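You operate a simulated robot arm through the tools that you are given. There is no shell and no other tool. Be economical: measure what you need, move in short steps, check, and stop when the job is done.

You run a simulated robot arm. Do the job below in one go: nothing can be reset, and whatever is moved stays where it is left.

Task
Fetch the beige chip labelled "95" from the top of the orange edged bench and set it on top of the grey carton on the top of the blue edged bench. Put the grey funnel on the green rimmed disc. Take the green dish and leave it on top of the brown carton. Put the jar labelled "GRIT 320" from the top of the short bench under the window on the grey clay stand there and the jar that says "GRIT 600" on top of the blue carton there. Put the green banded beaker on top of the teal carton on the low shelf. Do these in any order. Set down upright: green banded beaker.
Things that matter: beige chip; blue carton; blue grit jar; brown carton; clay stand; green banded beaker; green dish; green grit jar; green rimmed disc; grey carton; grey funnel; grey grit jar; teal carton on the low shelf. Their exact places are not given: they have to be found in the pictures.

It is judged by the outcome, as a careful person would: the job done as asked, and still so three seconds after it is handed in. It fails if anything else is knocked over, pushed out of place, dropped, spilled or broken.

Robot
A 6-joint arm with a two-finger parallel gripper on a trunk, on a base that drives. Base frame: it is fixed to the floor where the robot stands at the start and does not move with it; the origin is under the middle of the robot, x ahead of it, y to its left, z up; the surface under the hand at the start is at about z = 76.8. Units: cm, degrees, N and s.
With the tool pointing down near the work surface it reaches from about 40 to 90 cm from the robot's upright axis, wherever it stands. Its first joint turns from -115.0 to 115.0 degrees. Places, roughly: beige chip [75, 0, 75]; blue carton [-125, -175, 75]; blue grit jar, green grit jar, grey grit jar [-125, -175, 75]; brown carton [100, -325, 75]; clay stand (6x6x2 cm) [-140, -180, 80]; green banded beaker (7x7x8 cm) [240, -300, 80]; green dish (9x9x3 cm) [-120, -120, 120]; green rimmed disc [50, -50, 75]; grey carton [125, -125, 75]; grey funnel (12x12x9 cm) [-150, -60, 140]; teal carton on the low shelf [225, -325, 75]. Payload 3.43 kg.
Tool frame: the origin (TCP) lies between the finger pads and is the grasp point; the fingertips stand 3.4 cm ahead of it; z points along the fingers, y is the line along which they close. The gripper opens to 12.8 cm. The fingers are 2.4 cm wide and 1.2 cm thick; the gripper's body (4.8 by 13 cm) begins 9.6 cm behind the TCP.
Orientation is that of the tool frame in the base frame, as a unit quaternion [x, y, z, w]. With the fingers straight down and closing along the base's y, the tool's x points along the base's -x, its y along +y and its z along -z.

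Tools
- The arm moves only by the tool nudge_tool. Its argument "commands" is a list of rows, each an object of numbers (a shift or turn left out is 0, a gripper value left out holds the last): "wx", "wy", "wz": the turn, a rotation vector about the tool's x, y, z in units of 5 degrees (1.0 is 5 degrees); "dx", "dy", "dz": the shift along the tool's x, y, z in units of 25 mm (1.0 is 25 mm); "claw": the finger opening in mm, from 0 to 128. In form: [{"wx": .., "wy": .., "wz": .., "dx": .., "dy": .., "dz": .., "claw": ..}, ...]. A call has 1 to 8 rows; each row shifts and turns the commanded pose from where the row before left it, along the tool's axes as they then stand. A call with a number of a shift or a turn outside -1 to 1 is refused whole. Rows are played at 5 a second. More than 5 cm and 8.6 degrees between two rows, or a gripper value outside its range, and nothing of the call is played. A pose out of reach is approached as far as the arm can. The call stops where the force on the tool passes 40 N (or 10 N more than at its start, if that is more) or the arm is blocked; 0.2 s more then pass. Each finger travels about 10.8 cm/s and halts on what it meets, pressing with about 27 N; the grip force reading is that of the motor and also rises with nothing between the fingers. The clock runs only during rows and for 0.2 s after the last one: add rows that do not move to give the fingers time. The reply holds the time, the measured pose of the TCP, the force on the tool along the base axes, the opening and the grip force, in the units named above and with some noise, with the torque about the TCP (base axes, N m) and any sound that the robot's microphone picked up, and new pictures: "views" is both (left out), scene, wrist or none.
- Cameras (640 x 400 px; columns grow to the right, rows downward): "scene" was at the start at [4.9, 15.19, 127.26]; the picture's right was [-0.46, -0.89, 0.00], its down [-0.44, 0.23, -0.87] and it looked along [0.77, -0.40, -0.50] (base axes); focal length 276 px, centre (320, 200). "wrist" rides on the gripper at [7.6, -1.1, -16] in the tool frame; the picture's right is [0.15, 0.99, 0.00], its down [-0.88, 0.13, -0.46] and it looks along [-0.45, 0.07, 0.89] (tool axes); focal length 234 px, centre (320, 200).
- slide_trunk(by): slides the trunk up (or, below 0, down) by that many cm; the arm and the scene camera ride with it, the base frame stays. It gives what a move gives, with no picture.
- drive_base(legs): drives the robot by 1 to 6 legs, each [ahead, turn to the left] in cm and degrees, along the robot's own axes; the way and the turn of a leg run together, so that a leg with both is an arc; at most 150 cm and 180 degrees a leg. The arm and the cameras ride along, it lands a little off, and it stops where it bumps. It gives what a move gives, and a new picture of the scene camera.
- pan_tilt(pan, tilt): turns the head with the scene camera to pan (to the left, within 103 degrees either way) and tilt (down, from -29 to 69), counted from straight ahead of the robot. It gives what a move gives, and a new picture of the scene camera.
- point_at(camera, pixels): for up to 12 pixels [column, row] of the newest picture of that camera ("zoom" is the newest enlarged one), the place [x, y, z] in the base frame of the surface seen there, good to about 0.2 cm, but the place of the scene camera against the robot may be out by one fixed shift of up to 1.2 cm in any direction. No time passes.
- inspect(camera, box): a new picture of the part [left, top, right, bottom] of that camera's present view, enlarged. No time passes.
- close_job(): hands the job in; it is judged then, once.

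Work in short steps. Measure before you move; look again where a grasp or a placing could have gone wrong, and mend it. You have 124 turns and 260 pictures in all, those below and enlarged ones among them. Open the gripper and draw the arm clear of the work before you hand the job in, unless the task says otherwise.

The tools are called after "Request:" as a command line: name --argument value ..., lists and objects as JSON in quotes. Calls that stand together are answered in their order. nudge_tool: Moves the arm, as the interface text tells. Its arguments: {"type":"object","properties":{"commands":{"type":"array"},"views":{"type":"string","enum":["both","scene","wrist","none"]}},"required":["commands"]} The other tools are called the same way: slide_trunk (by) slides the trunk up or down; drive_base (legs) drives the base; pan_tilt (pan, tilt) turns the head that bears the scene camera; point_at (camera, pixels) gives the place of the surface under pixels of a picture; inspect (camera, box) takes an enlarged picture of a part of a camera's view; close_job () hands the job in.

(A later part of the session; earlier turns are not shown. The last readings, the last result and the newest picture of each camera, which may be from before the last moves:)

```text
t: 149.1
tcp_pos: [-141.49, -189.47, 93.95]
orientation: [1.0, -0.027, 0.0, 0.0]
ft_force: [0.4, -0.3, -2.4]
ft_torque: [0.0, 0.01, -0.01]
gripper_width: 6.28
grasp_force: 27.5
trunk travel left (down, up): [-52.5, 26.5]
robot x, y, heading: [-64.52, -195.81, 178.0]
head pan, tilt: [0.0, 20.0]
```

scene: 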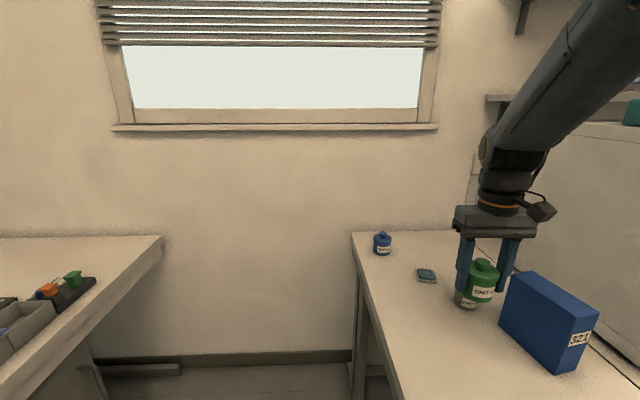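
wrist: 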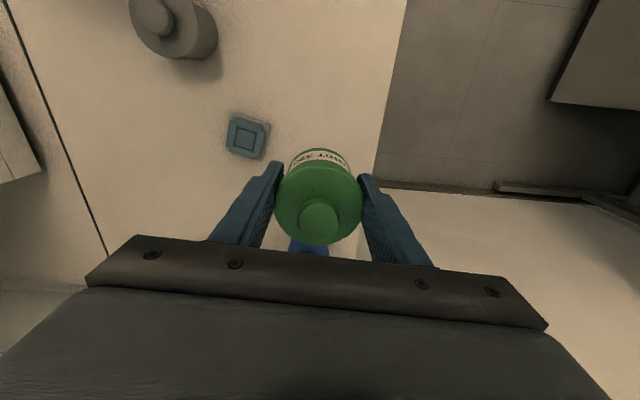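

The stand shows clearly at (248,138); I measure its pad corners, centre and the grey jar.

Request:
point_at --camera "wrist" --pixels '[[246, 139], [232, 121], [266, 128], [260, 155], [230, 146], [248, 122], [247, 155], [231, 135], [263, 140], [157, 20]]'

Request:
inspect --camera "wrist" --box '[210, 100, 290, 175]'

```text
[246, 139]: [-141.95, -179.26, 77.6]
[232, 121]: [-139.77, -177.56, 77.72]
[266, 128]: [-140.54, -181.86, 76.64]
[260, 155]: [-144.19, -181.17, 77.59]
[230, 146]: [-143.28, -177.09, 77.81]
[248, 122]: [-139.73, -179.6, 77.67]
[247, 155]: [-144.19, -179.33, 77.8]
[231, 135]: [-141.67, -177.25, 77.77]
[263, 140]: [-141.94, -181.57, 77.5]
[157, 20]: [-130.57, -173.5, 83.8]
```

```text
5.33 times, centred on (250, 138) of wrist
```

zoom: 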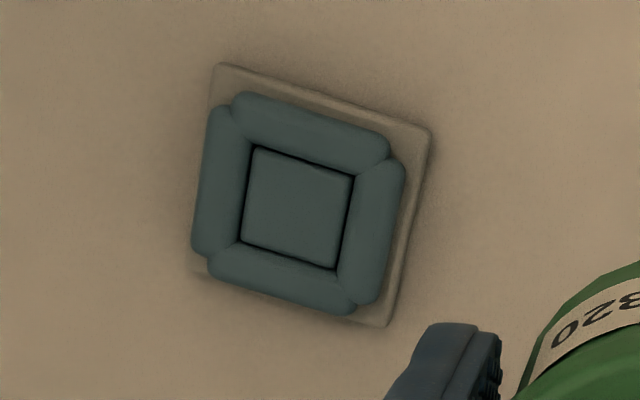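

Stand centre (-141.95,-179.3), top 77.8. Move above it and lower to 1 cm above contact.

Request:
nudge_tool --commands '[{"dy": -0.81, "dx": -0.1}, {"dy": -0.81, "dx": -0.1}, {"dy": -0.81, "dx": -0.1}, {"dy": -0.81, "dx": -0.1}, {"dy": -0.8}, {"dz": 1}, {"dz": 1}, {"dz": 1}]' --views "none"

Request:
nudge_tool --commands '[{"dz": 0.8}, {"dz": 0.4}]' --views "both"

```text
t: 150.9
tcp_pos: [-141.89, -179.35, 86.47]
orientation: [1.0, -0.026, 0.001, -0.001]
ft_force: [0.2, 0.2, -1.5]
ft_torque: [0.01, 0.03, 0.0]
gripper_width: 6.32
grasp_force: 26.7
trunk travel left (down, up): [-52.5, 26.5]
robot x, y, heading: [-64.52, -195.43, 177.8]
head pan, tilt: [0.0, 20.0]
```

```text
t: 151.5
tcp_pos: [-141.92, -179.3, 83.5]
orientation: [1.0, -0.027, 0.0, -0.002]
ft_force: [0.8, 0.0, -1.5]
ft_torque: [-0.03, 0.0, 0.01]
gripper_width: 6.31
grasp_force: 26.9
trunk travel left (down, up): [-52.5, 26.5]
robot x, y, heading: [-64.61, -195.4, 177.6]
head pan, tilt: [0.0, 20.0]
```

scene: 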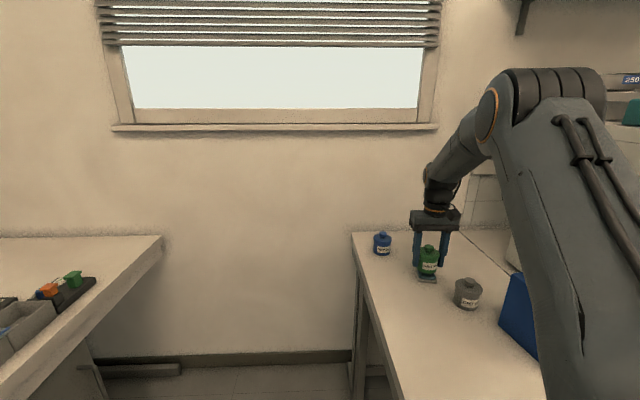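
wrist: 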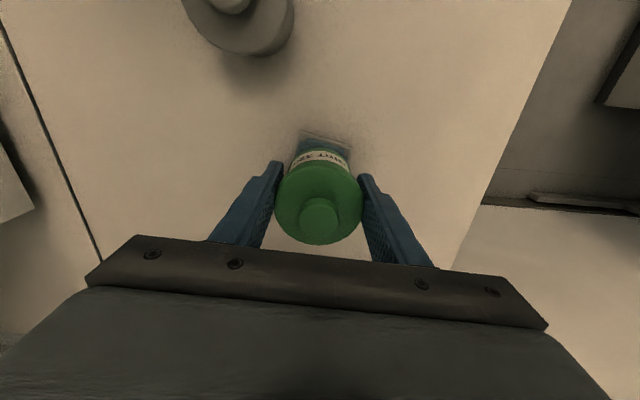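

Lower the last ~1.1 cm, release and rise.

Request:
nudge_tool --commands '[{"dz": 0.3}, {"dz": 0.15}, {}, {"claw": 75}, {"claw": 85}, {"dz": -1}, {"dz": -1}, {"dz": -1}]' --views "wrist"

```text
t: 153.3
tcp_pos: [-142.04, -179.36, 89.97]
orientation: [1.0, -0.028, 0.001, -0.001]
ft_force: [-1.4, -0.6, -0.5]
ft_torque: [0.03, 0.0, 0.0]
gripper_width: 8.46
grasp_force: 0.2
trunk travel left (down, up): [-52.5, 26.5]
robot x, y, heading: [-64.55, -195.53, 177.9]
head pan, tilt: [0.0, 20.0]
```

wrist: 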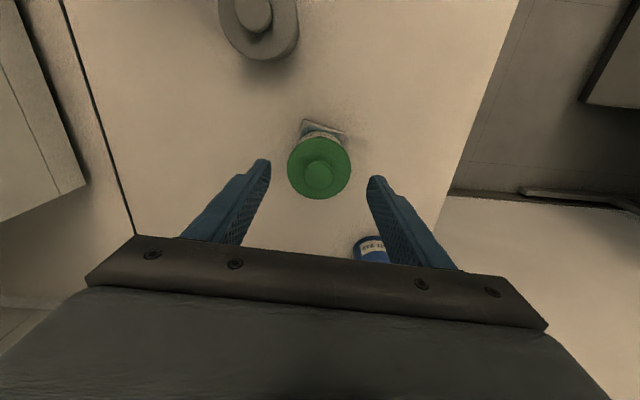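

Jar stands on the clay stand. I rise and move over the grey jar, then look.

Request:
nudge_tool --commands '[{"dz": -1}, {"dz": -1}, {"dz": -0.5, "dx": 0.9, "dy": -0.5, "claw": 95}, {"dx": 0.9, "dy": -0.5}, {"dx": 0.9, "dy": -0.5}, {"dx": 0.9, "dy": -0.5}, {"dx": 0.9, "dy": -0.53}, {}]' --views "wrist"

Request:
inspect --camera "wrist" --box '[260, 110, 380, 220]'

Request:
point_at --camera "wrist" --pixels '[[316, 180], [290, 165], [348, 165], [316, 135], [316, 190]]'

```text
t: 155.1
tcp_pos: [-130.3, -173.52, 96.13]
orientation: [1.0, -0.027, 0.001, -0.001]
ft_force: [-0.3, -0.4, -0.2]
ft_torque: [0.02, -0.01, -0.01]
gripper_width: 9.49
grasp_force: 0.1
trunk travel left (down, up): [-52.5, 26.5]
robot x, y, heading: [-64.59, -195.99, 178.1]
head pan, tilt: [0.0, 20.0]
```

wrist: 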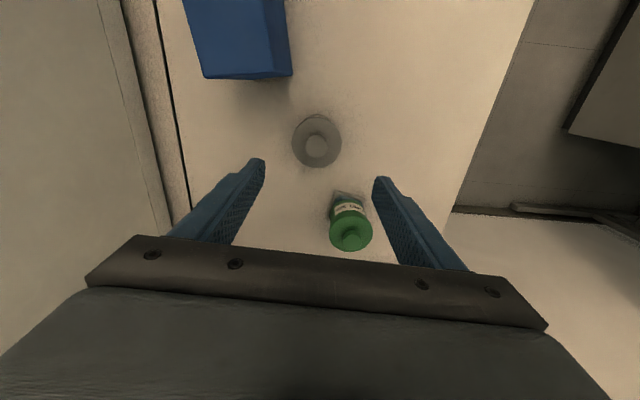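

```text
3.64 times, centred on (320, 165) of wrist
```

zoom: 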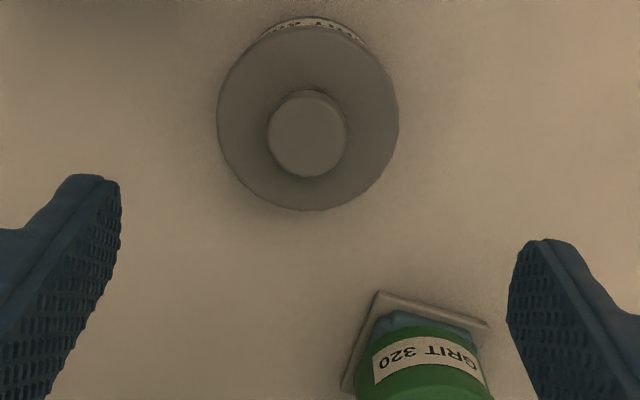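

```text
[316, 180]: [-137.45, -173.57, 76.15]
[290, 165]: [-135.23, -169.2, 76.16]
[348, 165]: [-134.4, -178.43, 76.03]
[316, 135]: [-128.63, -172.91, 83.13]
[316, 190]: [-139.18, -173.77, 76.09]
```

I measure the grey jar's lid edges.

Request:
point_at --camera "wrist" --pixels '[[294, 142], [340, 142], [317, 120], [317, 165], [317, 147]]'

Request:
inspect --camera "scene" --box '[410, 230, 510, 320]'

```text
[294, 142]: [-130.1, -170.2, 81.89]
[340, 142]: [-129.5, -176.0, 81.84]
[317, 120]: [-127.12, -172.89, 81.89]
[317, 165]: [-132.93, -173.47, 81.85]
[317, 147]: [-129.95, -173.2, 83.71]
```

```text
4.44 times, centred on (460, 275) of scene
```

zoom: 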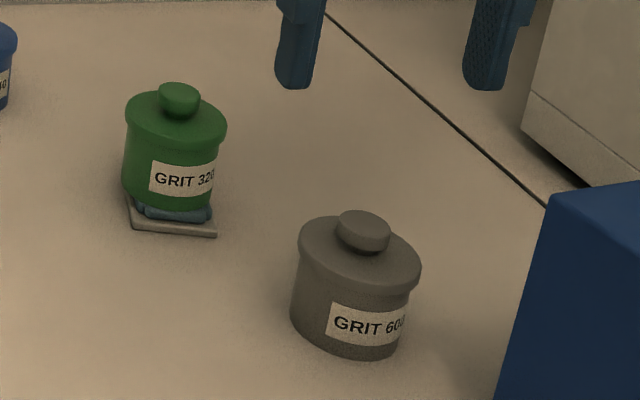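

Confirmed GRIT 600, centre (-130.0,-173.15). Descend and grasp.

Request:
nudge_tool --commands '[{"dz": 1, "dx": 0.11, "dy": -0.15}, {"dz": 1}, {"dz": 1}, {"dz": 1}, {"dz": 1}, {"dz": 0.95}, {"dz": 0.3, "claw": 80}]' --views "none"

Request:
nudge_tool --commands '[{"claw": 50}, {"claw": 45}, {"claw": 45}, {"dz": -1}, {"dz": -1}, {"dz": -1}]' --views "wrist"

```text
t: 156.7
tcp_pos: [-130.1, -173.29, 80.64]
orientation: [1.0, -0.027, 0.001, 0.0]
ft_force: [0.4, 0.1, 0.7]
ft_torque: [0.0, -0.01, 0.02]
gripper_width: 8.02
grasp_force: 0.1
trunk travel left (down, up): [-52.5, 26.5]
robot x, y, heading: [-64.35, -195.64, 177.9]
head pan, tilt: [0.0, 20.0]
```

```text
t: 158.1
tcp_pos: [-130.06, -173.22, 88.05]
orientation: [1.0, -0.027, 0.002, -0.001]
ft_force: [0.3, 0.4, -2.6]
ft_torque: [-0.03, -0.03, 0.01]
gripper_width: 6.37
grasp_force: 26.8
trunk travel left (down, up): [-52.5, 26.5]
robot x, y, heading: [-64.63, -195.64, 177.6]
head pan, tilt: [0.0, 20.0]
```

wrist: 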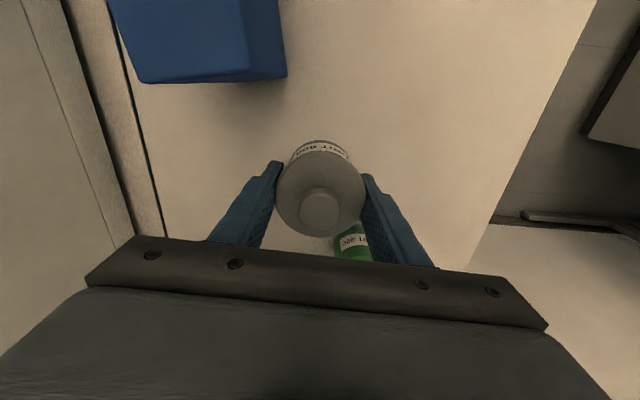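

Held. Lift higher, move over the blue carton, and turn 10° to line up with it.

Request:
nudge_tool --commands '[{"dz": -1}, {"dz": -1}, {"dz": -1}, {"dz": -1}, {"dz": -1}, {"dz": -0.4}]' --views "none"

Request:
nudge_tool --commands '[{"dx": 0.9, "dy": -0.57}, {"dx": 0.9, "dy": -0.57}, {"dx": 0.9, "dy": -0.57}, {"dx": 0.9, "dy": -0.57}, {"dx": 0.9, "dy": -0.58}, {"dx": 0.94, "dy": -0.6}, {"wz": -1}, {"wz": -1}]' --views "both"

```text
t: 159.5
tcp_pos: [-130.06, -173.24, 101.56]
orientation: [1.0, -0.028, 0.0, -0.002]
ft_force: [0.1, -0.4, -2.1]
ft_torque: [0.02, 0.01, 0.0]
gripper_width: 6.36
grasp_force: 27.5
trunk travel left (down, up): [-52.5, 26.5]
robot x, y, heading: [-64.48, -195.43, 178.1]
head pan, tilt: [0.0, 20.0]
```

```text
t: 161.3
tcp_pos: [-116.14, -165.36, 101.58]
orientation: [0.998, 0.06, 0.001, -0.001]
ft_force: [0.5, -0.3, -1.3]
ft_torque: [0.01, 0.0, -0.01]
gripper_width: 6.38
grasp_force: 26.9
trunk travel left (down, up): [-52.5, 26.5]
robot x, y, heading: [-64.67, -195.65, 178.1]
head pan, tilt: [0.0, 20.0]
```

scene: 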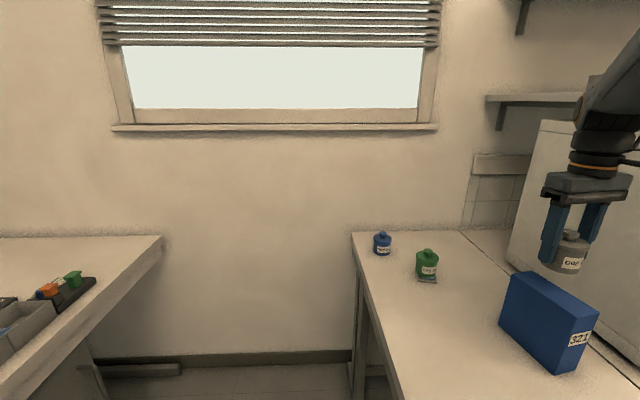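
wrist: 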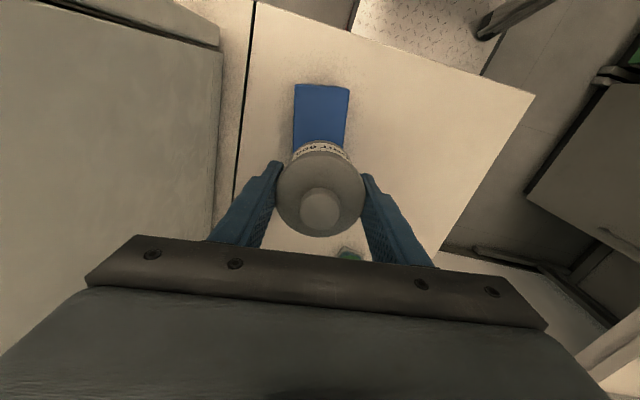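

Check oven clearance before lowering: measure the oven's near side and the carton edge points.

Request:
point_at --camera "wrist" --pixels '[[215, 100], [217, 160], [297, 100], [346, 104], [320, 88]]'

Request:
point_at --camera "scene" --pixels '[[540, 125], [530, 200], [510, 255]]'

```text
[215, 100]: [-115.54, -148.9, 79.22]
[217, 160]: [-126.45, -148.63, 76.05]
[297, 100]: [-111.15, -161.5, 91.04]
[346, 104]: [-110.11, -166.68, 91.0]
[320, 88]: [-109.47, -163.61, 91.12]
```

```text
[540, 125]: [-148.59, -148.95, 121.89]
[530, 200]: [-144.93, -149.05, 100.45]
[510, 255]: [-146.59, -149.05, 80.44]
```

Oven is 10 cm away laterally; carton centre matches. Lower to just above contact.

Request:
nudge_tool --commands '[{"dz": 0.8}, {"dz": 0.8}, {"dz": 0.5}, {"dz": 0.2}]' --views "both"

```text
t: 162.3
tcp_pos: [-116.03, -165.39, 95.88]
orientation: [0.998, 0.06, 0.001, 0.0]
ft_force: [0.7, 0.2, -2.0]
ft_torque: [0.02, 0.04, 0.0]
gripper_width: 6.38
grasp_force: 27.3
trunk travel left (down, up): [-52.5, 26.5]
robot x, y, heading: [-64.24, -195.76, 177.9]
head pan, tilt: [0.0, 20.0]
```

scene: 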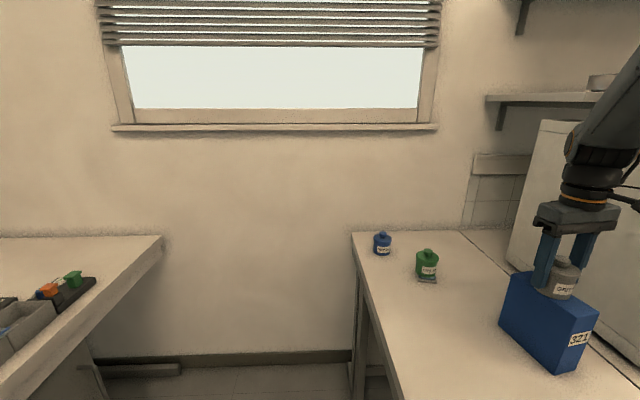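
wrist: 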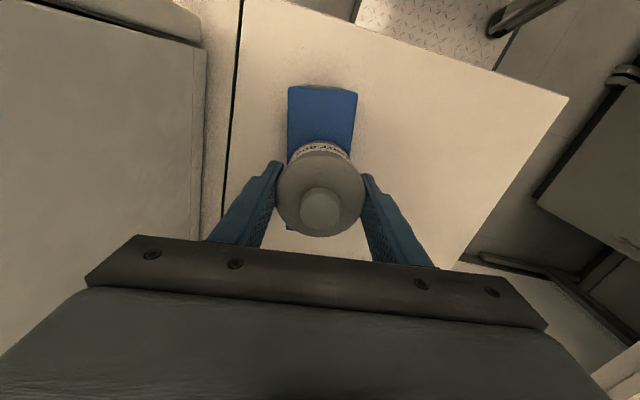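

Lower 2.5 mm more, release and rise.

Request:
nudge_tool --commands '[{"dz": 0.11}, {}, {"claw": 75}, {"claw": 85}, {"claw": 85}, {"dz": -1}, {"dz": -1}, {"dz": -1}]' --views "both"

```text
t: 164.1
tcp_pos: [-115.9, -165.34, 103.28]
orientation: [0.998, 0.06, 0.001, -0.001]
ft_force: [0.6, -0.1, 0.2]
ft_torque: [-0.01, -0.02, 0.01]
gripper_width: 8.51
grasp_force: 0.1
trunk travel left (down, up): [-52.5, 26.5]
robot x, y, heading: [-64.78, -195.92, 177.8]
head pan, tilt: [0.0, 20.0]
```

scene: 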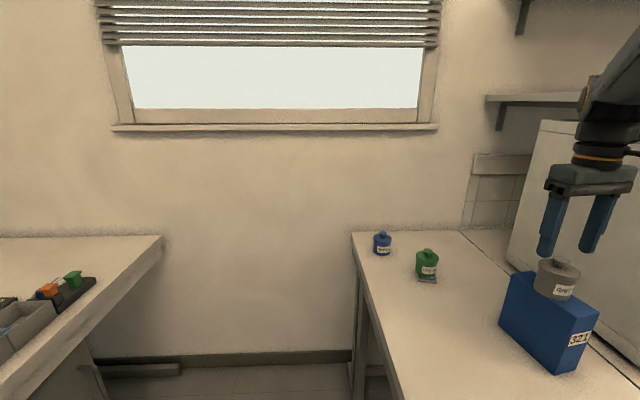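
wrist: 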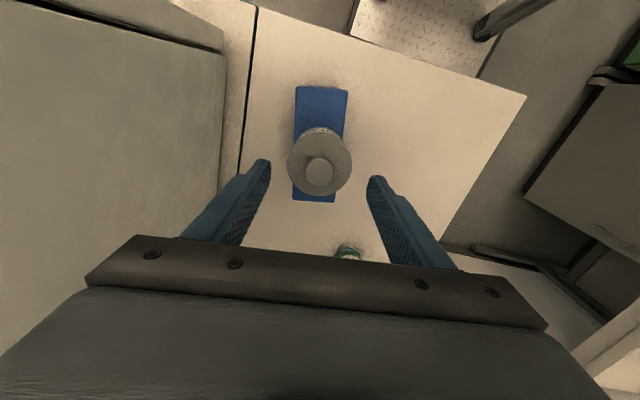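

GRIT 600 jar is on the blue carton. I raise and retract, then back off and view the oven top and shelves.

Request:
nudge_tool --commands '[{"dz": -1}, {"dz": -1}, {"dz": -1}, {"dz": -1}, {"wz": 1, "dy": 0.6}, {"wz": 1, "dy": 1}, {"dy": 1}, {"dy": 1}]' --views "none"

Request:
nudge_tool --commands '[{"dy": 1}, {"dy": 1}, {"dy": 1}, {"dy": 1}, {"dy": 1}, {"dy": 1}]' --views "none"

Request:
drive_base --legs '[[-35, 0], [0, -89]]'

Request:
slide_trunk --by 26

Request:
pan_tilt --pan 60 --tilt 20

```text
t: 165.9
tcp_pos: [-116.19, -174.38, 113.16]
orientation: [1.0, -0.028, 0.001, -0.001]
ft_force: [-0.1, 1.1, 0.6]
ft_torque: [-0.04, -0.01, 0.01]
gripper_width: 8.52
grasp_force: 0.1
trunk travel left (down, up): [-52.5, 26.5]
robot x, y, heading: [-64.45, -195.6, 177.5]
head pan, tilt: [0.0, 20.0]
```

```text
t: 167.3
tcp_pos: [-116.9, -189.3, 112.97]
orientation: [1.0, -0.027, 0.001, -0.001]
ft_force: [0.1, -0.4, 1.4]
ft_torque: [-0.03, 0.01, 0.01]
gripper_width: 8.53
grasp_force: 0.1
trunk travel left (down, up): [-52.5, 26.5]
robot x, y, heading: [-64.8, -195.71, 177.8]
head pan, tilt: [0.0, 20.0]
```

```text
t: 173.4
tcp_pos: [-22.76, -144.49, 113.04]
orientation: [-0.683, 0.73, -0.002, 0.0]
ft_force: [0.0, -1.5, -0.1]
ft_torque: [0.02, 0.0, 0.01]
gripper_width: 8.52
grasp_force: 0.1
trunk travel left (down, up): [-52.5, 26.5]
robot x, y, heading: [-29.71, -196.77, 87.3]
head pan, tilt: [0.0, 20.0]
```

scene: 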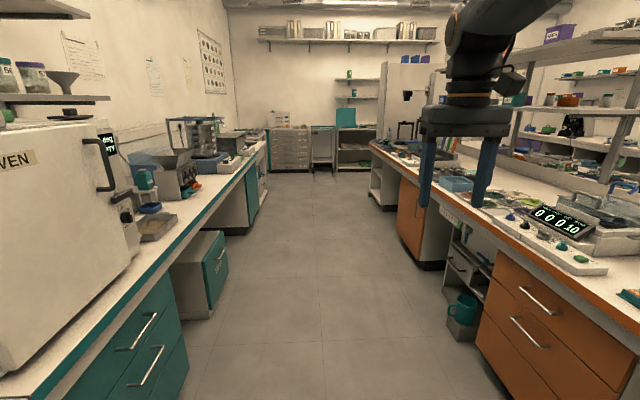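

```text
t: 176.1
tcp_pos: [-22.83, -144.44, 138.91]
orientation: [-0.683, 0.73, -0.002, 0.0]
ft_force: [0.5, 1.4, 0.3]
ft_torque: [-0.01, 0.05, -0.01]
gripper_width: 8.5
grasp_force: 0.0
trunk travel left (down, up): [-78.5, 0.5]
robot x, y, heading: [-29.37, -196.95, 87.2]
head pan, tilt: [0.0, 20.0]
```

```text
t: 177.4
tcp_pos: [-22.68, -144.55, 138.96]
orientation: [-0.683, 0.73, -0.001, -0.001]
ft_force: [-0.1, -0.3, -0.3]
ft_torque: [0.03, -0.01, -0.01]
gripper_width: 8.48
grasp_force: 0.0
trunk travel left (down, up): [-78.5, 0.5]
robot x, y, heading: [-29.55, -197.07, 87.2]
head pan, tilt: [60.0, 20.0]
```

scene: 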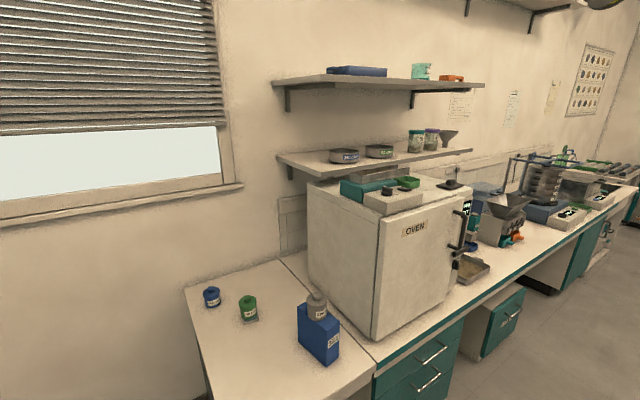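

The oven top holds a green dish and a teal one; the funnel stands on the shelf at (448,137). I enlarge and measure.

Request:
inspect --camera "scene" --box '[310, 110, 490, 230]'

Request:
point_at --camera "scene" --pixels '[[408, 182], [385, 187], [355, 192], [448, 135], [448, 147], [432, 138], [416, 138], [380, 150], [450, 184], [395, 203], [380, 205], [472, 152]]'

```text
3.33 times, centred on (400, 170) of scene
```

zoom: 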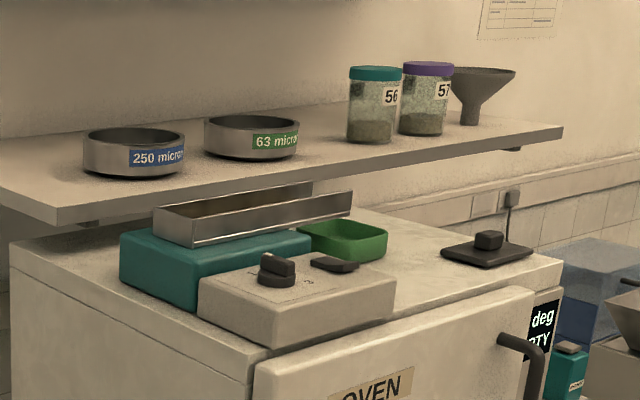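

```text
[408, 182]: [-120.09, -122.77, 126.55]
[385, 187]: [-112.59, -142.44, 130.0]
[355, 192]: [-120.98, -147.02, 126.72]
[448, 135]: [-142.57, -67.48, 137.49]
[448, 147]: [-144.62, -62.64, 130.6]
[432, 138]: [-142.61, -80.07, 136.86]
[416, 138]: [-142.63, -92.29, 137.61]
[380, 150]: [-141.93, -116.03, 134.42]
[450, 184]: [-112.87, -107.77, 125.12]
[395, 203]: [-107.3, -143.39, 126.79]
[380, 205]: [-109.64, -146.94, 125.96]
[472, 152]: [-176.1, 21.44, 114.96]
```

The green dish is on the oven top near (-120,-122); the funnel is on the shelf near (-145,-64). I drive to face the oven.

Request:
drive_base --legs '[[74, 0], [0, 92], [14, 0]]'

Request:
pan_tilt --pan 0 --tilt 20

```text
t: 186.2
tcp_pos: [-92.5, -117.06, 138.93]
orientation: [1.0, -0.02, 0.001, -0.001]
ft_force: [-0.6, -0.1, 0.9]
ft_torque: [0.03, 0.02, 0.01]
gripper_width: 8.5
grasp_force: 0.0
trunk travel left (down, up): [-78.5, 0.5]
robot x, y, heading: [-40.2, -122.65, 178.5]
head pan, tilt: [60.0, 20.0]
```

scene: 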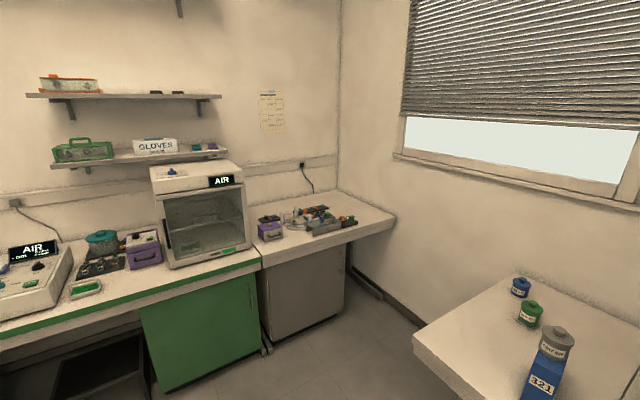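

```text
t: 187.5
tcp_pos: [-92.66, -117.08, 138.97]
orientation: [1.0, -0.021, 0.001, 0.0]
ft_force: [0.6, 0.2, 0.9]
ft_torque: [-0.02, 0.0, 0.05]
gripper_width: 8.5
grasp_force: 0.1
trunk travel left (down, up): [-78.5, 0.5]
robot x, y, heading: [-40.5, -122.52, 178.6]
head pan, tilt: [0.0, 20.0]
```

scene: 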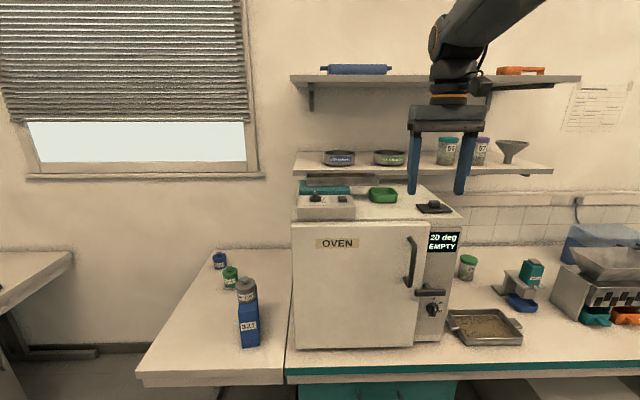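

The dish is at (383,195) and the funnel at (513,150). I enlarge both and measure shelf edges.

Request:
inspect --camera "scene" --box '[290, 130, 470, 230]'

Request:
inspect --camera "scene" --box '[425, 60, 585, 180]'

Request:
point_at --camera "scene" --pixels '[[383, 188], [371, 193], [395, 192], [383, 200], [352, 180], [352, 206], [420, 165], [420, 172], [520, 80], [513, 143], [513, 161], [410, 205]]'

```text
3.56 times, centred on (380, 180) of scene
```

zoom: 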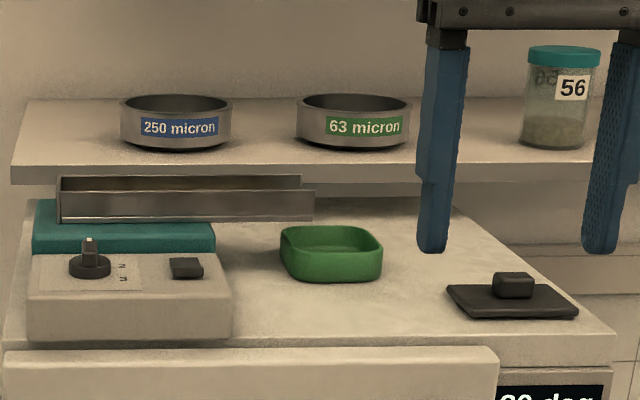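

```text
3.33 times, centred on (505, 120) of scene
```

zoom: 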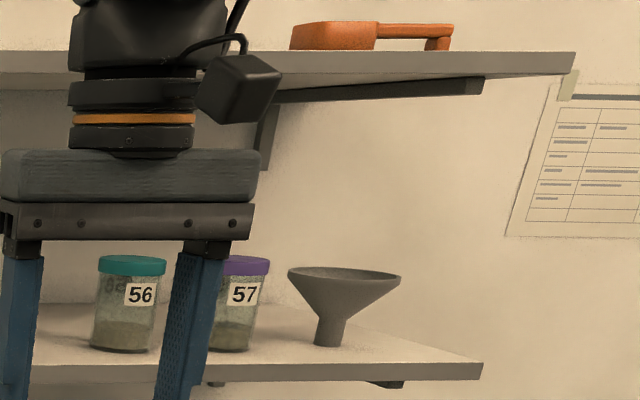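

```text
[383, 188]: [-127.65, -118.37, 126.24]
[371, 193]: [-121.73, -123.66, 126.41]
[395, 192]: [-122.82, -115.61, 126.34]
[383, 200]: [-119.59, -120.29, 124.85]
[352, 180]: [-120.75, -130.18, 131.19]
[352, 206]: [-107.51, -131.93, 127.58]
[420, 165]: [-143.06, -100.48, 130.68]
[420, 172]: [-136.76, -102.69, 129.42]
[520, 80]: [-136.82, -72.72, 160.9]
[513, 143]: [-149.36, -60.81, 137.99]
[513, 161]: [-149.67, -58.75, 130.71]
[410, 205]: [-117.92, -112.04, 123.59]
```

I drive 20 cm closer and look down at the dish with the wrist camera.

Request:
drive_base --legs '[[20, 0]]'

Request:
nudge_tool --commands '[{"dz": -0.8, "claw": 120}, {"dz": -0.8}, {"dx": -0.5}, {"dx": -0.5}, {}]' --views "wrist"

```text
t: 189.1
tcp_pos: [-112.36, -116.71, 138.97]
orientation: [1.0, -0.02, 0.001, -0.001]
ft_force: [0.4, -0.9, -0.2]
ft_torque: [-0.03, 0.03, 0.03]
gripper_width: 8.49
grasp_force: 0.1
trunk travel left (down, up): [-78.5, 0.5]
robot x, y, heading: [-59.97, -122.19, 178.6]
head pan, tilt: [0.0, 20.0]
```

scene: 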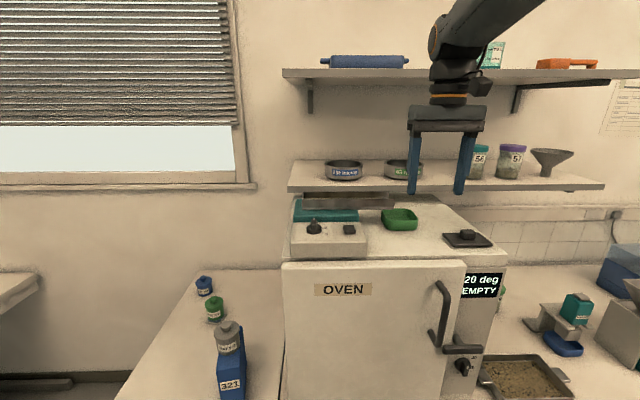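

```text
t: 190.3
tcp_pos: [-114.73, -116.52, 143.12]
orientation: [1.0, -0.02, 0.001, -0.001]
ft_force: [-0.5, -0.1, -0.5]
ft_torque: [0.0, -0.03, 0.02]
gripper_width: 11.99
grasp_force: 0.0
trunk travel left (down, up): [-78.5, 0.5]
robot x, y, heading: [-59.61, -121.97, 178.6]
head pan, tilt: [0.0, 20.0]
```

wrist: 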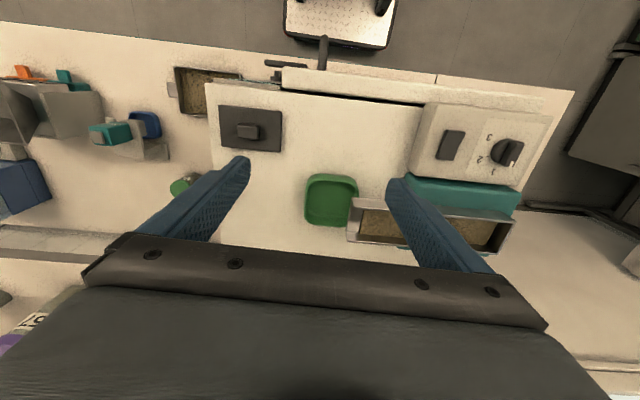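

I measure dish rim, channel end and neighbours.

Request:
point_at --camera "wrist" --pixels '[[332, 177], [308, 195], [355, 190], [332, 222], [332, 200], [350, 202], [350, 236], [380, 240], [362, 195], [410, 190], [248, 132], [340, 235]]'

Request:
inspect --camera "wrist" --box '[270, 150, 430, 260]'

```text
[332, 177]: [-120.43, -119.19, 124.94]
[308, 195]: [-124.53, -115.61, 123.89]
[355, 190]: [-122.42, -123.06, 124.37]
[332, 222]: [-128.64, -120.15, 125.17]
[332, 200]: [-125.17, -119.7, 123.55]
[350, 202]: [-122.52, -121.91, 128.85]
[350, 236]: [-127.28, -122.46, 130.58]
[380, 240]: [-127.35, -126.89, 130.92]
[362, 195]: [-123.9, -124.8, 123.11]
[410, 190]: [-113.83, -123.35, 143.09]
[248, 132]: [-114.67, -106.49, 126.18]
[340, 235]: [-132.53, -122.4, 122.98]
```

```text
3.64 times, centred on (350, 205) of wrist
```

zoom: 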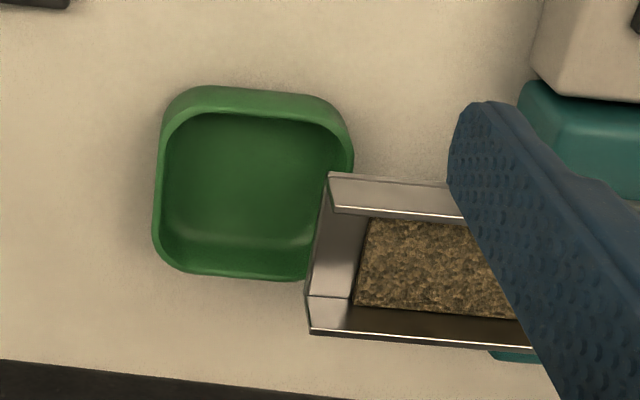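

The dish sits partly under a feeder channel's end, so I'll pinch its free +y wall, slide it out sideways, then lift. First position above the wall with opening 45 mm.

Request:
nudge_tool --commands '[{"dx": -0.98, "dy": -0.06, "claw": 45}, {"dx": -0.98, "dy": -0.06}, {"dx": -0.98, "dy": -0.06}, {"dx": -0.98, "dy": -0.06}, {"dz": 1}, {"dz": 1}, {"dz": 1}]' --views "both"

```text
t: 191.9
tcp_pos: [-124.56, -115.53, 135.56]
orientation: [1.0, -0.019, 0.0, -0.001]
ft_force: [0.4, -0.1, 1.0]
ft_torque: [-0.01, 0.01, 0.0]
gripper_width: 4.51
grasp_force: 0.0
trunk travel left (down, up): [-78.5, 0.5]
robot x, y, heading: [-59.75, -122.49, 178.6]
head pan, tilt: [0.0, 20.0]
```

scene: 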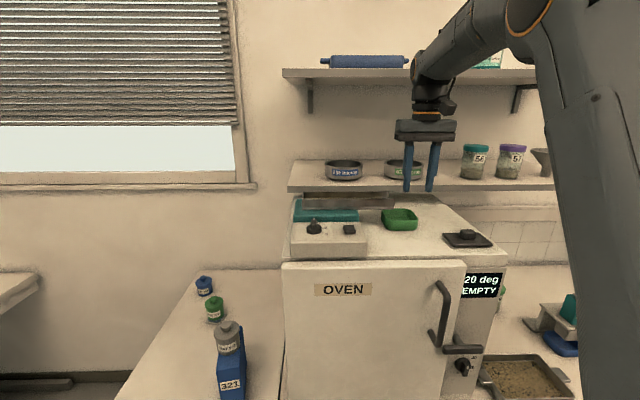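
wrist: 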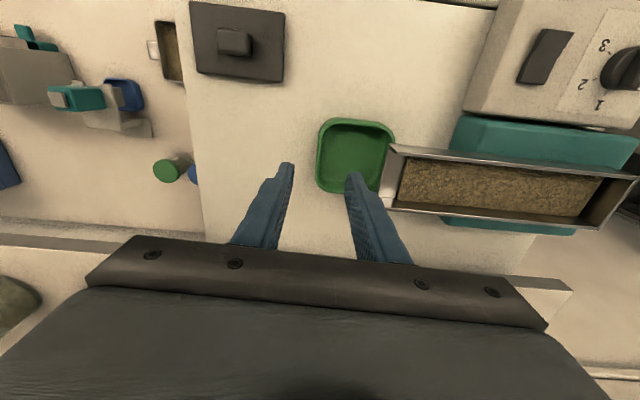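

Fingers straddle the wall. Descend 8 cm, close, then check.

Request:
nudge_tool --commands '[{"dz": 1}, {"dz": 1}, {"dz": 0.8}, {"dz": 0.4}]' --views "wrist"

```text
t: 192.9
tcp_pos: [-124.43, -115.71, 127.42]
orientation: [1.0, -0.02, 0.001, -0.001]
ft_force: [0.2, 0.6, -0.6]
ft_torque: [-0.01, -0.02, -0.02]
gripper_width: 4.48
grasp_force: 0.1
trunk travel left (down, up): [-78.5, 0.5]
robot x, y, heading: [-59.67, -122.25, 178.6]
head pan, tilt: [0.0, 20.0]
```

wrist: 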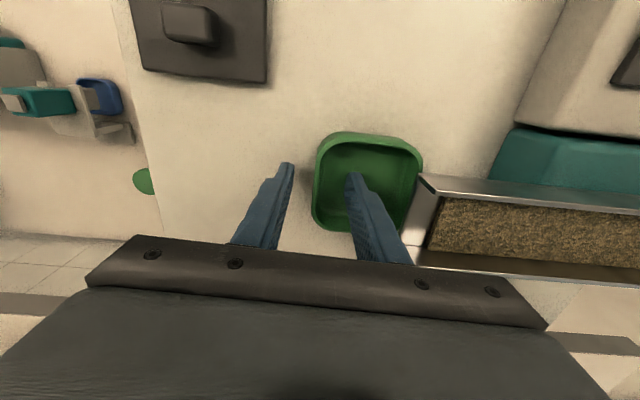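

Good straddle. Close on the wall.

Request:
nudge_tool --commands '[{"claw": 20}, {"claw": 2}, {"claw": 0}, {"claw": 0}]' --views "wrist"

```text
t: 193.9
tcp_pos: [-124.57, -115.64, 127.51]
orientation: [1.0, -0.02, 0.002, -0.001]
ft_force: [-0.4, -0.1, -0.2]
ft_torque: [-0.04, 0.02, 0.0]
gripper_width: 0.32
grasp_force: 26.9
trunk travel left (down, up): [-78.5, 0.5]
robot x, y, heading: [-59.8, -122.34, 178.7]
head pan, tilt: [0.0, 20.0]
```

wrist: 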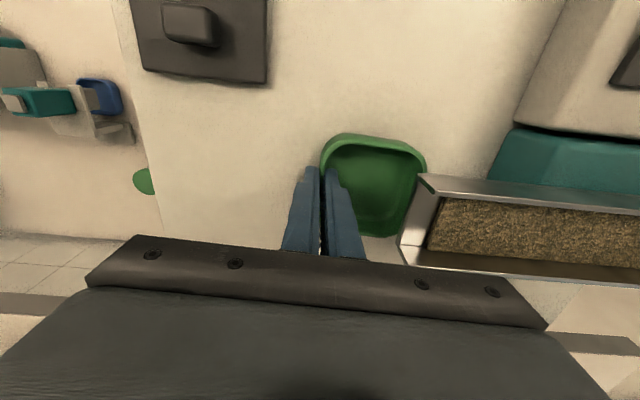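

Wall gripped (3 mm). Lift 6 mm, slide 3.5 cm toward +y clear of the channel, then rise.

Request:
nudge_tool --commands '[{"dz": -0.25}, {"dy": -0.5}, {"dy": -0.5}, {"dy": -0.4}, {"dz": -0.5}, {"dz": -1}, {"dz": -1}]' --views "both"

```text
t: 195.5
tcp_pos: [-124.43, -112.1, 134.45]
orientation: [1.0, -0.021, 0.001, 0.0]
ft_force: [-0.4, 0.2, -0.6]
ft_torque: [0.02, -0.01, 0.03]
gripper_width: 0.32
grasp_force: 27.2
trunk travel left (down, up): [-78.5, 0.5]
robot x, y, heading: [-59.59, -122.3, 178.8]
head pan, tilt: [0.0, 20.0]
```

scene: 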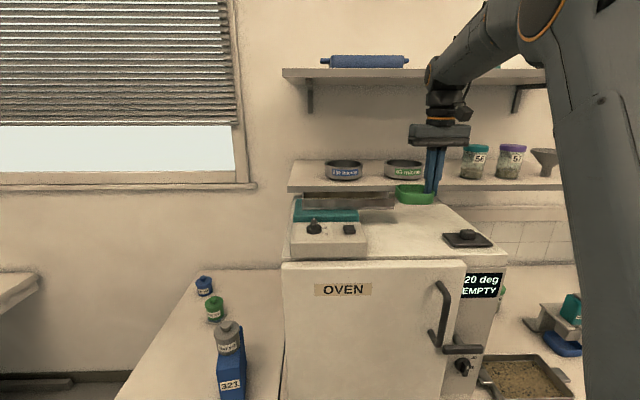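
wrist: 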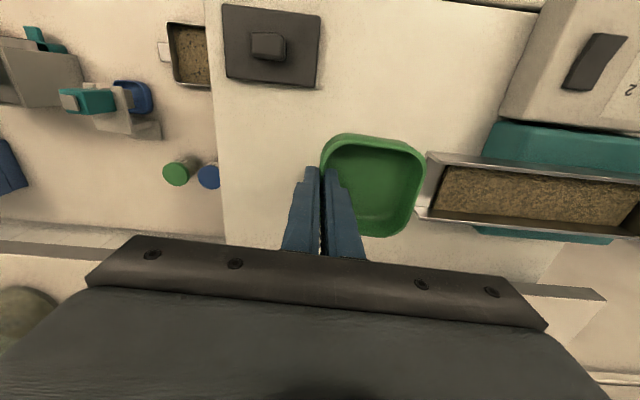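

Dish held level. I raise, retract the arm and back the robot away.

Request:
nudge_tool --commands '[{"dz": -1}, {"dz": -1}, {"dx": 1}, {"dx": 1}, {"dx": 1}, {"dx": 1}, {"dx": 1}, {"dx": 1}]' --views "none"

Request:
drive_base --legs '[[-32, 0], [0, 91], [86, 0]]'

```text
t: 197.3
tcp_pos: [-109.47, -112.67, 139.39]
orientation: [1.0, -0.019, 0.001, -0.001]
ft_force: [0.8, 0.2, -0.5]
ft_torque: [0.01, -0.04, -0.02]
gripper_width: 0.31
grasp_force: 26.9
trunk travel left (down, up): [-78.5, 0.5]
robot x, y, heading: [-60.19, -122.13, 178.6]
head pan, tilt: [0.0, 20.0]
```

```text
t: 207.4
tcp_pos: [-39.8, -257.97, 139.38]
orientation: [0.724, 0.69, -0.001, -0.001]
ft_force: [-0.5, 0.5, -0.8]
ft_torque: [0.01, 0.02, 0.01]
gripper_width: 0.29
grasp_force: 26.5
trunk travel left (down, up): [-78.5, 0.5]
robot x, y, heading: [-29.83, -208.39, -91.6]
head pan, tilt: [0.0, 20.0]
```

scene: 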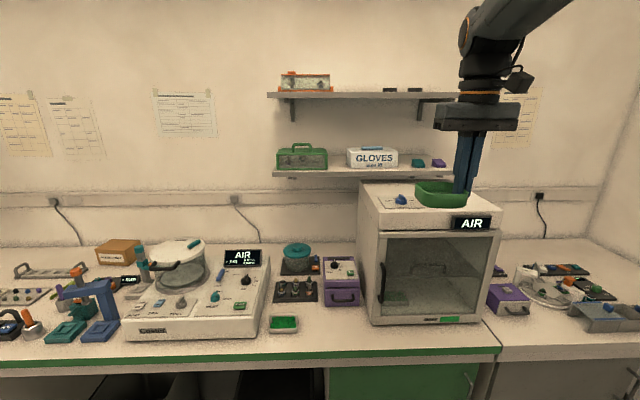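

I go east along the corridor to x≈95 and face the green bench.

Request:
drive_base --legs '[[0, 91.6], [128, 0], [0, -90.5]]'

Request:
pan_tilt --pan 0 --tilt 28

```text
t: 221.6
tcp_pos: [90.91, -257.8, 139.39]
orientation: [0.707, 0.707, 0.0, -0.002]
ft_force: [0.1, -0.2, -0.8]
ft_torque: [0.03, 0.03, 0.0]
gripper_width: 0.3
grasp_force: 26.6
trunk travel left (down, up): [-78.5, 0.5]
robot x, y, heading: [98.88, -208.07, -89.2]
head pan, tilt: [0.0, 20.0]
```

scene: 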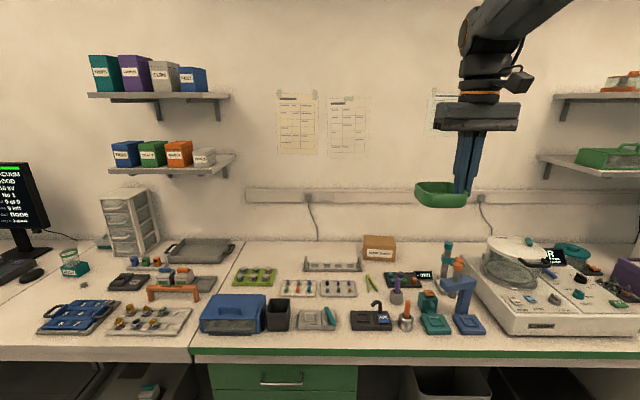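

```text
t: 222.2
tcp_pos: [90.95, -257.71, 139.39]
orientation: [0.708, 0.706, 0.0, -0.002]
ft_force: [0.0, 0.0, -1.1]
ft_torque: [0.02, 0.01, 0.02]
gripper_width: 0.3
grasp_force: 27.3
trunk travel left (down, up): [-78.5, 0.5]
robot x, y, heading: [98.46, -207.73, -89.4]
head pan, tilt: [0.0, 28.0]
```

scene: 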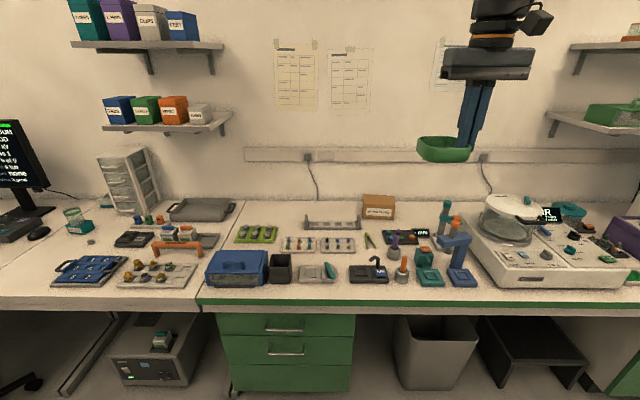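

I measure the brown carton top and the bench front/bin.

Request:
point_at --camera "scene" --pixels '[[378, 200], [366, 196], [391, 196], [364, 206], [393, 207], [378, 214], [330, 222], [300, 304], [435, 325], [445, 205], [403, 238], [370, 238]]'

Request:
inspect --camera "scene" --box '[320, 180, 500, 290]'

```text
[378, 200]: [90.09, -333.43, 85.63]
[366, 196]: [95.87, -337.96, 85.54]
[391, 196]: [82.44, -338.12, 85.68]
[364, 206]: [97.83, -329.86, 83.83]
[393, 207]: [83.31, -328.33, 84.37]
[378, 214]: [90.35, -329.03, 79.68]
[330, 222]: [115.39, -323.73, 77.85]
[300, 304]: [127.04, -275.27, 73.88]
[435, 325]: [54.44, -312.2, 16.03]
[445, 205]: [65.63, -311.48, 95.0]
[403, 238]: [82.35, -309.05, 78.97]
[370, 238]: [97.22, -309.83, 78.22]
```

```text
3.56 times, centred on (410, 235) of scene
```

zoom: 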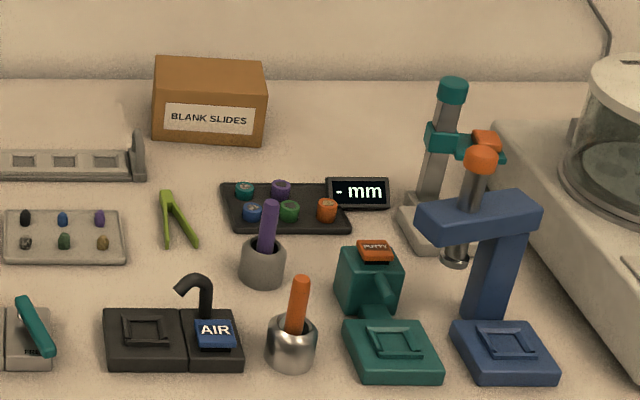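

Carton top ≈ x 83–97, y -329…-338, z≈85. To gain reach I rotate the tool 90° so the dish points forward, and drive 34 cm closer.

Request:
nudge_tool --commands '[{"wz": 1}, {"wz": 1}, {"wz": 1}, {"wz": 1}, {"wz": 1}, {"wz": 1}, {"wz": 1}, {"wz": 1}]' --views "none"

Request:
nudge_tool --commands '[{"wz": 1}, {"wz": 1}, {"wz": 1}, {"wz": 1}, {"wz": 1}, {"wz": 1}, {"wz": 1}, {"wz": 1}]' --views "none"

Request:
nudge_tool --commands '[{"wz": 1}, {"wz": 1}]' --views "none"

Request:
drive_base --legs '[[33, 0]]'

Request:
slide_trunk --by -12

```text
t: 224.0
tcp_pos: [90.94, -257.69, 139.43]
orientation: [0.907, 0.421, 0.0, -0.001]
ft_force: [-0.6, -0.6, -0.3]
ft_torque: [-0.01, 0.02, 0.04]
gripper_width: 0.31
grasp_force: 26.6
trunk travel left (down, up): [-78.5, 0.5]
robot x, y, heading: [98.58, -207.53, -89.3]
head pan, tilt: [0.0, 28.0]
```

```text
t: 225.8
tcp_pos: [90.9, -257.75, 139.43]
orientation: [0.996, 0.085, -0.001, -0.001]
ft_force: [-0.4, 0.7, -0.8]
ft_torque: [0.01, 0.01, -0.02]
gripper_width: 0.3
grasp_force: 26.8
trunk travel left (down, up): [-78.5, 0.5]
robot x, y, heading: [98.56, -208.11, -89.2]
head pan, tilt: [0.0, 28.0]
```

```text
t: 226.4
tcp_pos: [90.85, -257.67, 139.49]
orientation: [1.0, -0.002, 0.0, 0.0]
ft_force: [-0.3, 0.1, -0.8]
ft_torque: [0.02, 0.02, -0.01]
gripper_width: 0.32
grasp_force: 26.8
trunk travel left (down, up): [-78.5, 0.5]
robot x, y, heading: [98.35, -207.7, -89.1]
head pan, tilt: [0.0, 28.0]
```

```text
t: 228.6
tcp_pos: [91.27, -290.7, 139.46]
orientation: [1.0, -0.002, -0.001, 0.0]
ft_force: [-0.3, -0.1, -0.6]
ft_torque: [0.01, 0.01, -0.01]
gripper_width: 0.33
grasp_force: 27.3
trunk travel left (down, up): [-78.5, 0.5]
robot x, y, heading: [99.18, -240.79, -89.4]
head pan, tilt: [0.0, 28.0]
```

scene: 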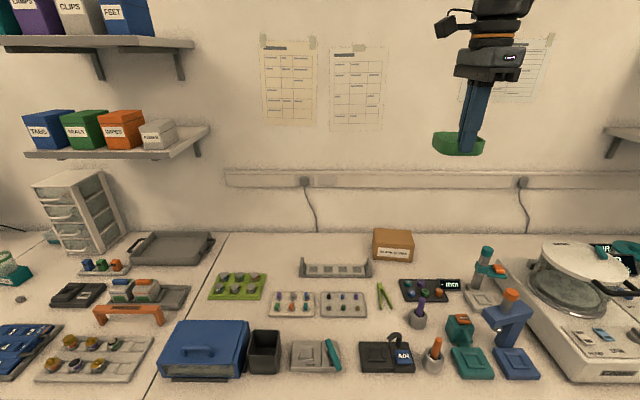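

```text
t: 230.1
tcp_pos: [91.3, -290.76, 127.45]
orientation: [1.0, -0.002, -0.001, -0.001]
ft_force: [-0.1, 0.1, -1.5]
ft_torque: [0.01, 0.01, -0.05]
gripper_width: 0.31
grasp_force: 26.9
trunk travel left (down, up): [-66.5, 12.5]
robot x, y, heading: [99.29, -240.79, -89.1]
head pan, tilt: [0.0, 28.0]
```

Now lower to z≈103 and extend toward the wall; then measure with the wrist camera.

Request:
nudge_tool --commands '[{"dz": 1, "dy": 1}, {"dz": 1, "dy": 1}, {"dz": 1, "dy": 1}, {"dz": 1, "dy": 1}, {"dz": 1, "dy": 1}, {"dz": 1, "dy": 1}, {"dz": 1, "dy": 1}, {"dz": 1, "dy": 1}]' --views "none"

Request:
nudge_tool --commands '[{"dz": 1, "dy": 1}, {"dz": 0.6, "dy": 1}, {}]' --views "both"

```text
t: 231.9
tcp_pos: [91.1, -310.88, 107.46]
orientation: [1.0, -0.002, -0.002, -0.001]
ft_force: [0.1, 0.0, -0.9]
ft_torque: [-0.04, 0.01, 0.03]
gripper_width: 0.3
grasp_force: 27.2
trunk travel left (down, up): [-66.5, 12.5]
robot x, y, heading: [99.35, -240.97, -89.0]
head pan, tilt: [0.0, 28.0]
```

```text
t: 232.7
tcp_pos: [90.94, -315.81, 103.54]
orientation: [1.0, -0.001, -0.001, 0.0]
ft_force: [-0.3, -0.1, -0.1]
ft_torque: [-0.03, 0.02, -0.03]
gripper_width: 0.29
grasp_force: 26.5
trunk travel left (down, up): [-66.5, 12.5]
robot x, y, heading: [98.89, -241.35, -89.2]
head pan, tilt: [0.0, 28.0]
```

scene: 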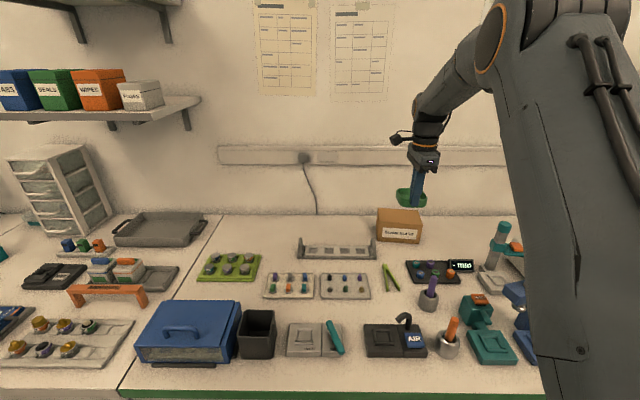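
wrist: 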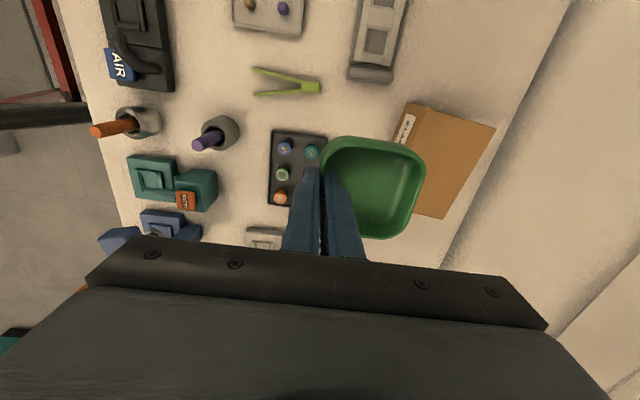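

I measure the carton top corners, the dish rim and the wall.

Request:
point_at --camera "wrist" --pixels '[[415, 106], [494, 127], [442, 216], [428, 195], [450, 160], [372, 140], [420, 185], [370, 235], [330, 185], [372, 190], [560, 100]]'

```text
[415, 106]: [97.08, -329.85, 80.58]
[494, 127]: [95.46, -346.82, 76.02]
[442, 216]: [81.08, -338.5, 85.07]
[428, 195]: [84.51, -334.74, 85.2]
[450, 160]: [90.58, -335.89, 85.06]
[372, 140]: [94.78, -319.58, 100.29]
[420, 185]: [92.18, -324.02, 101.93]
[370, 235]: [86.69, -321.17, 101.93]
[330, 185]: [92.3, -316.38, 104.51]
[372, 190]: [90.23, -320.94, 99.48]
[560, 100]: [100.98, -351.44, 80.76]
```

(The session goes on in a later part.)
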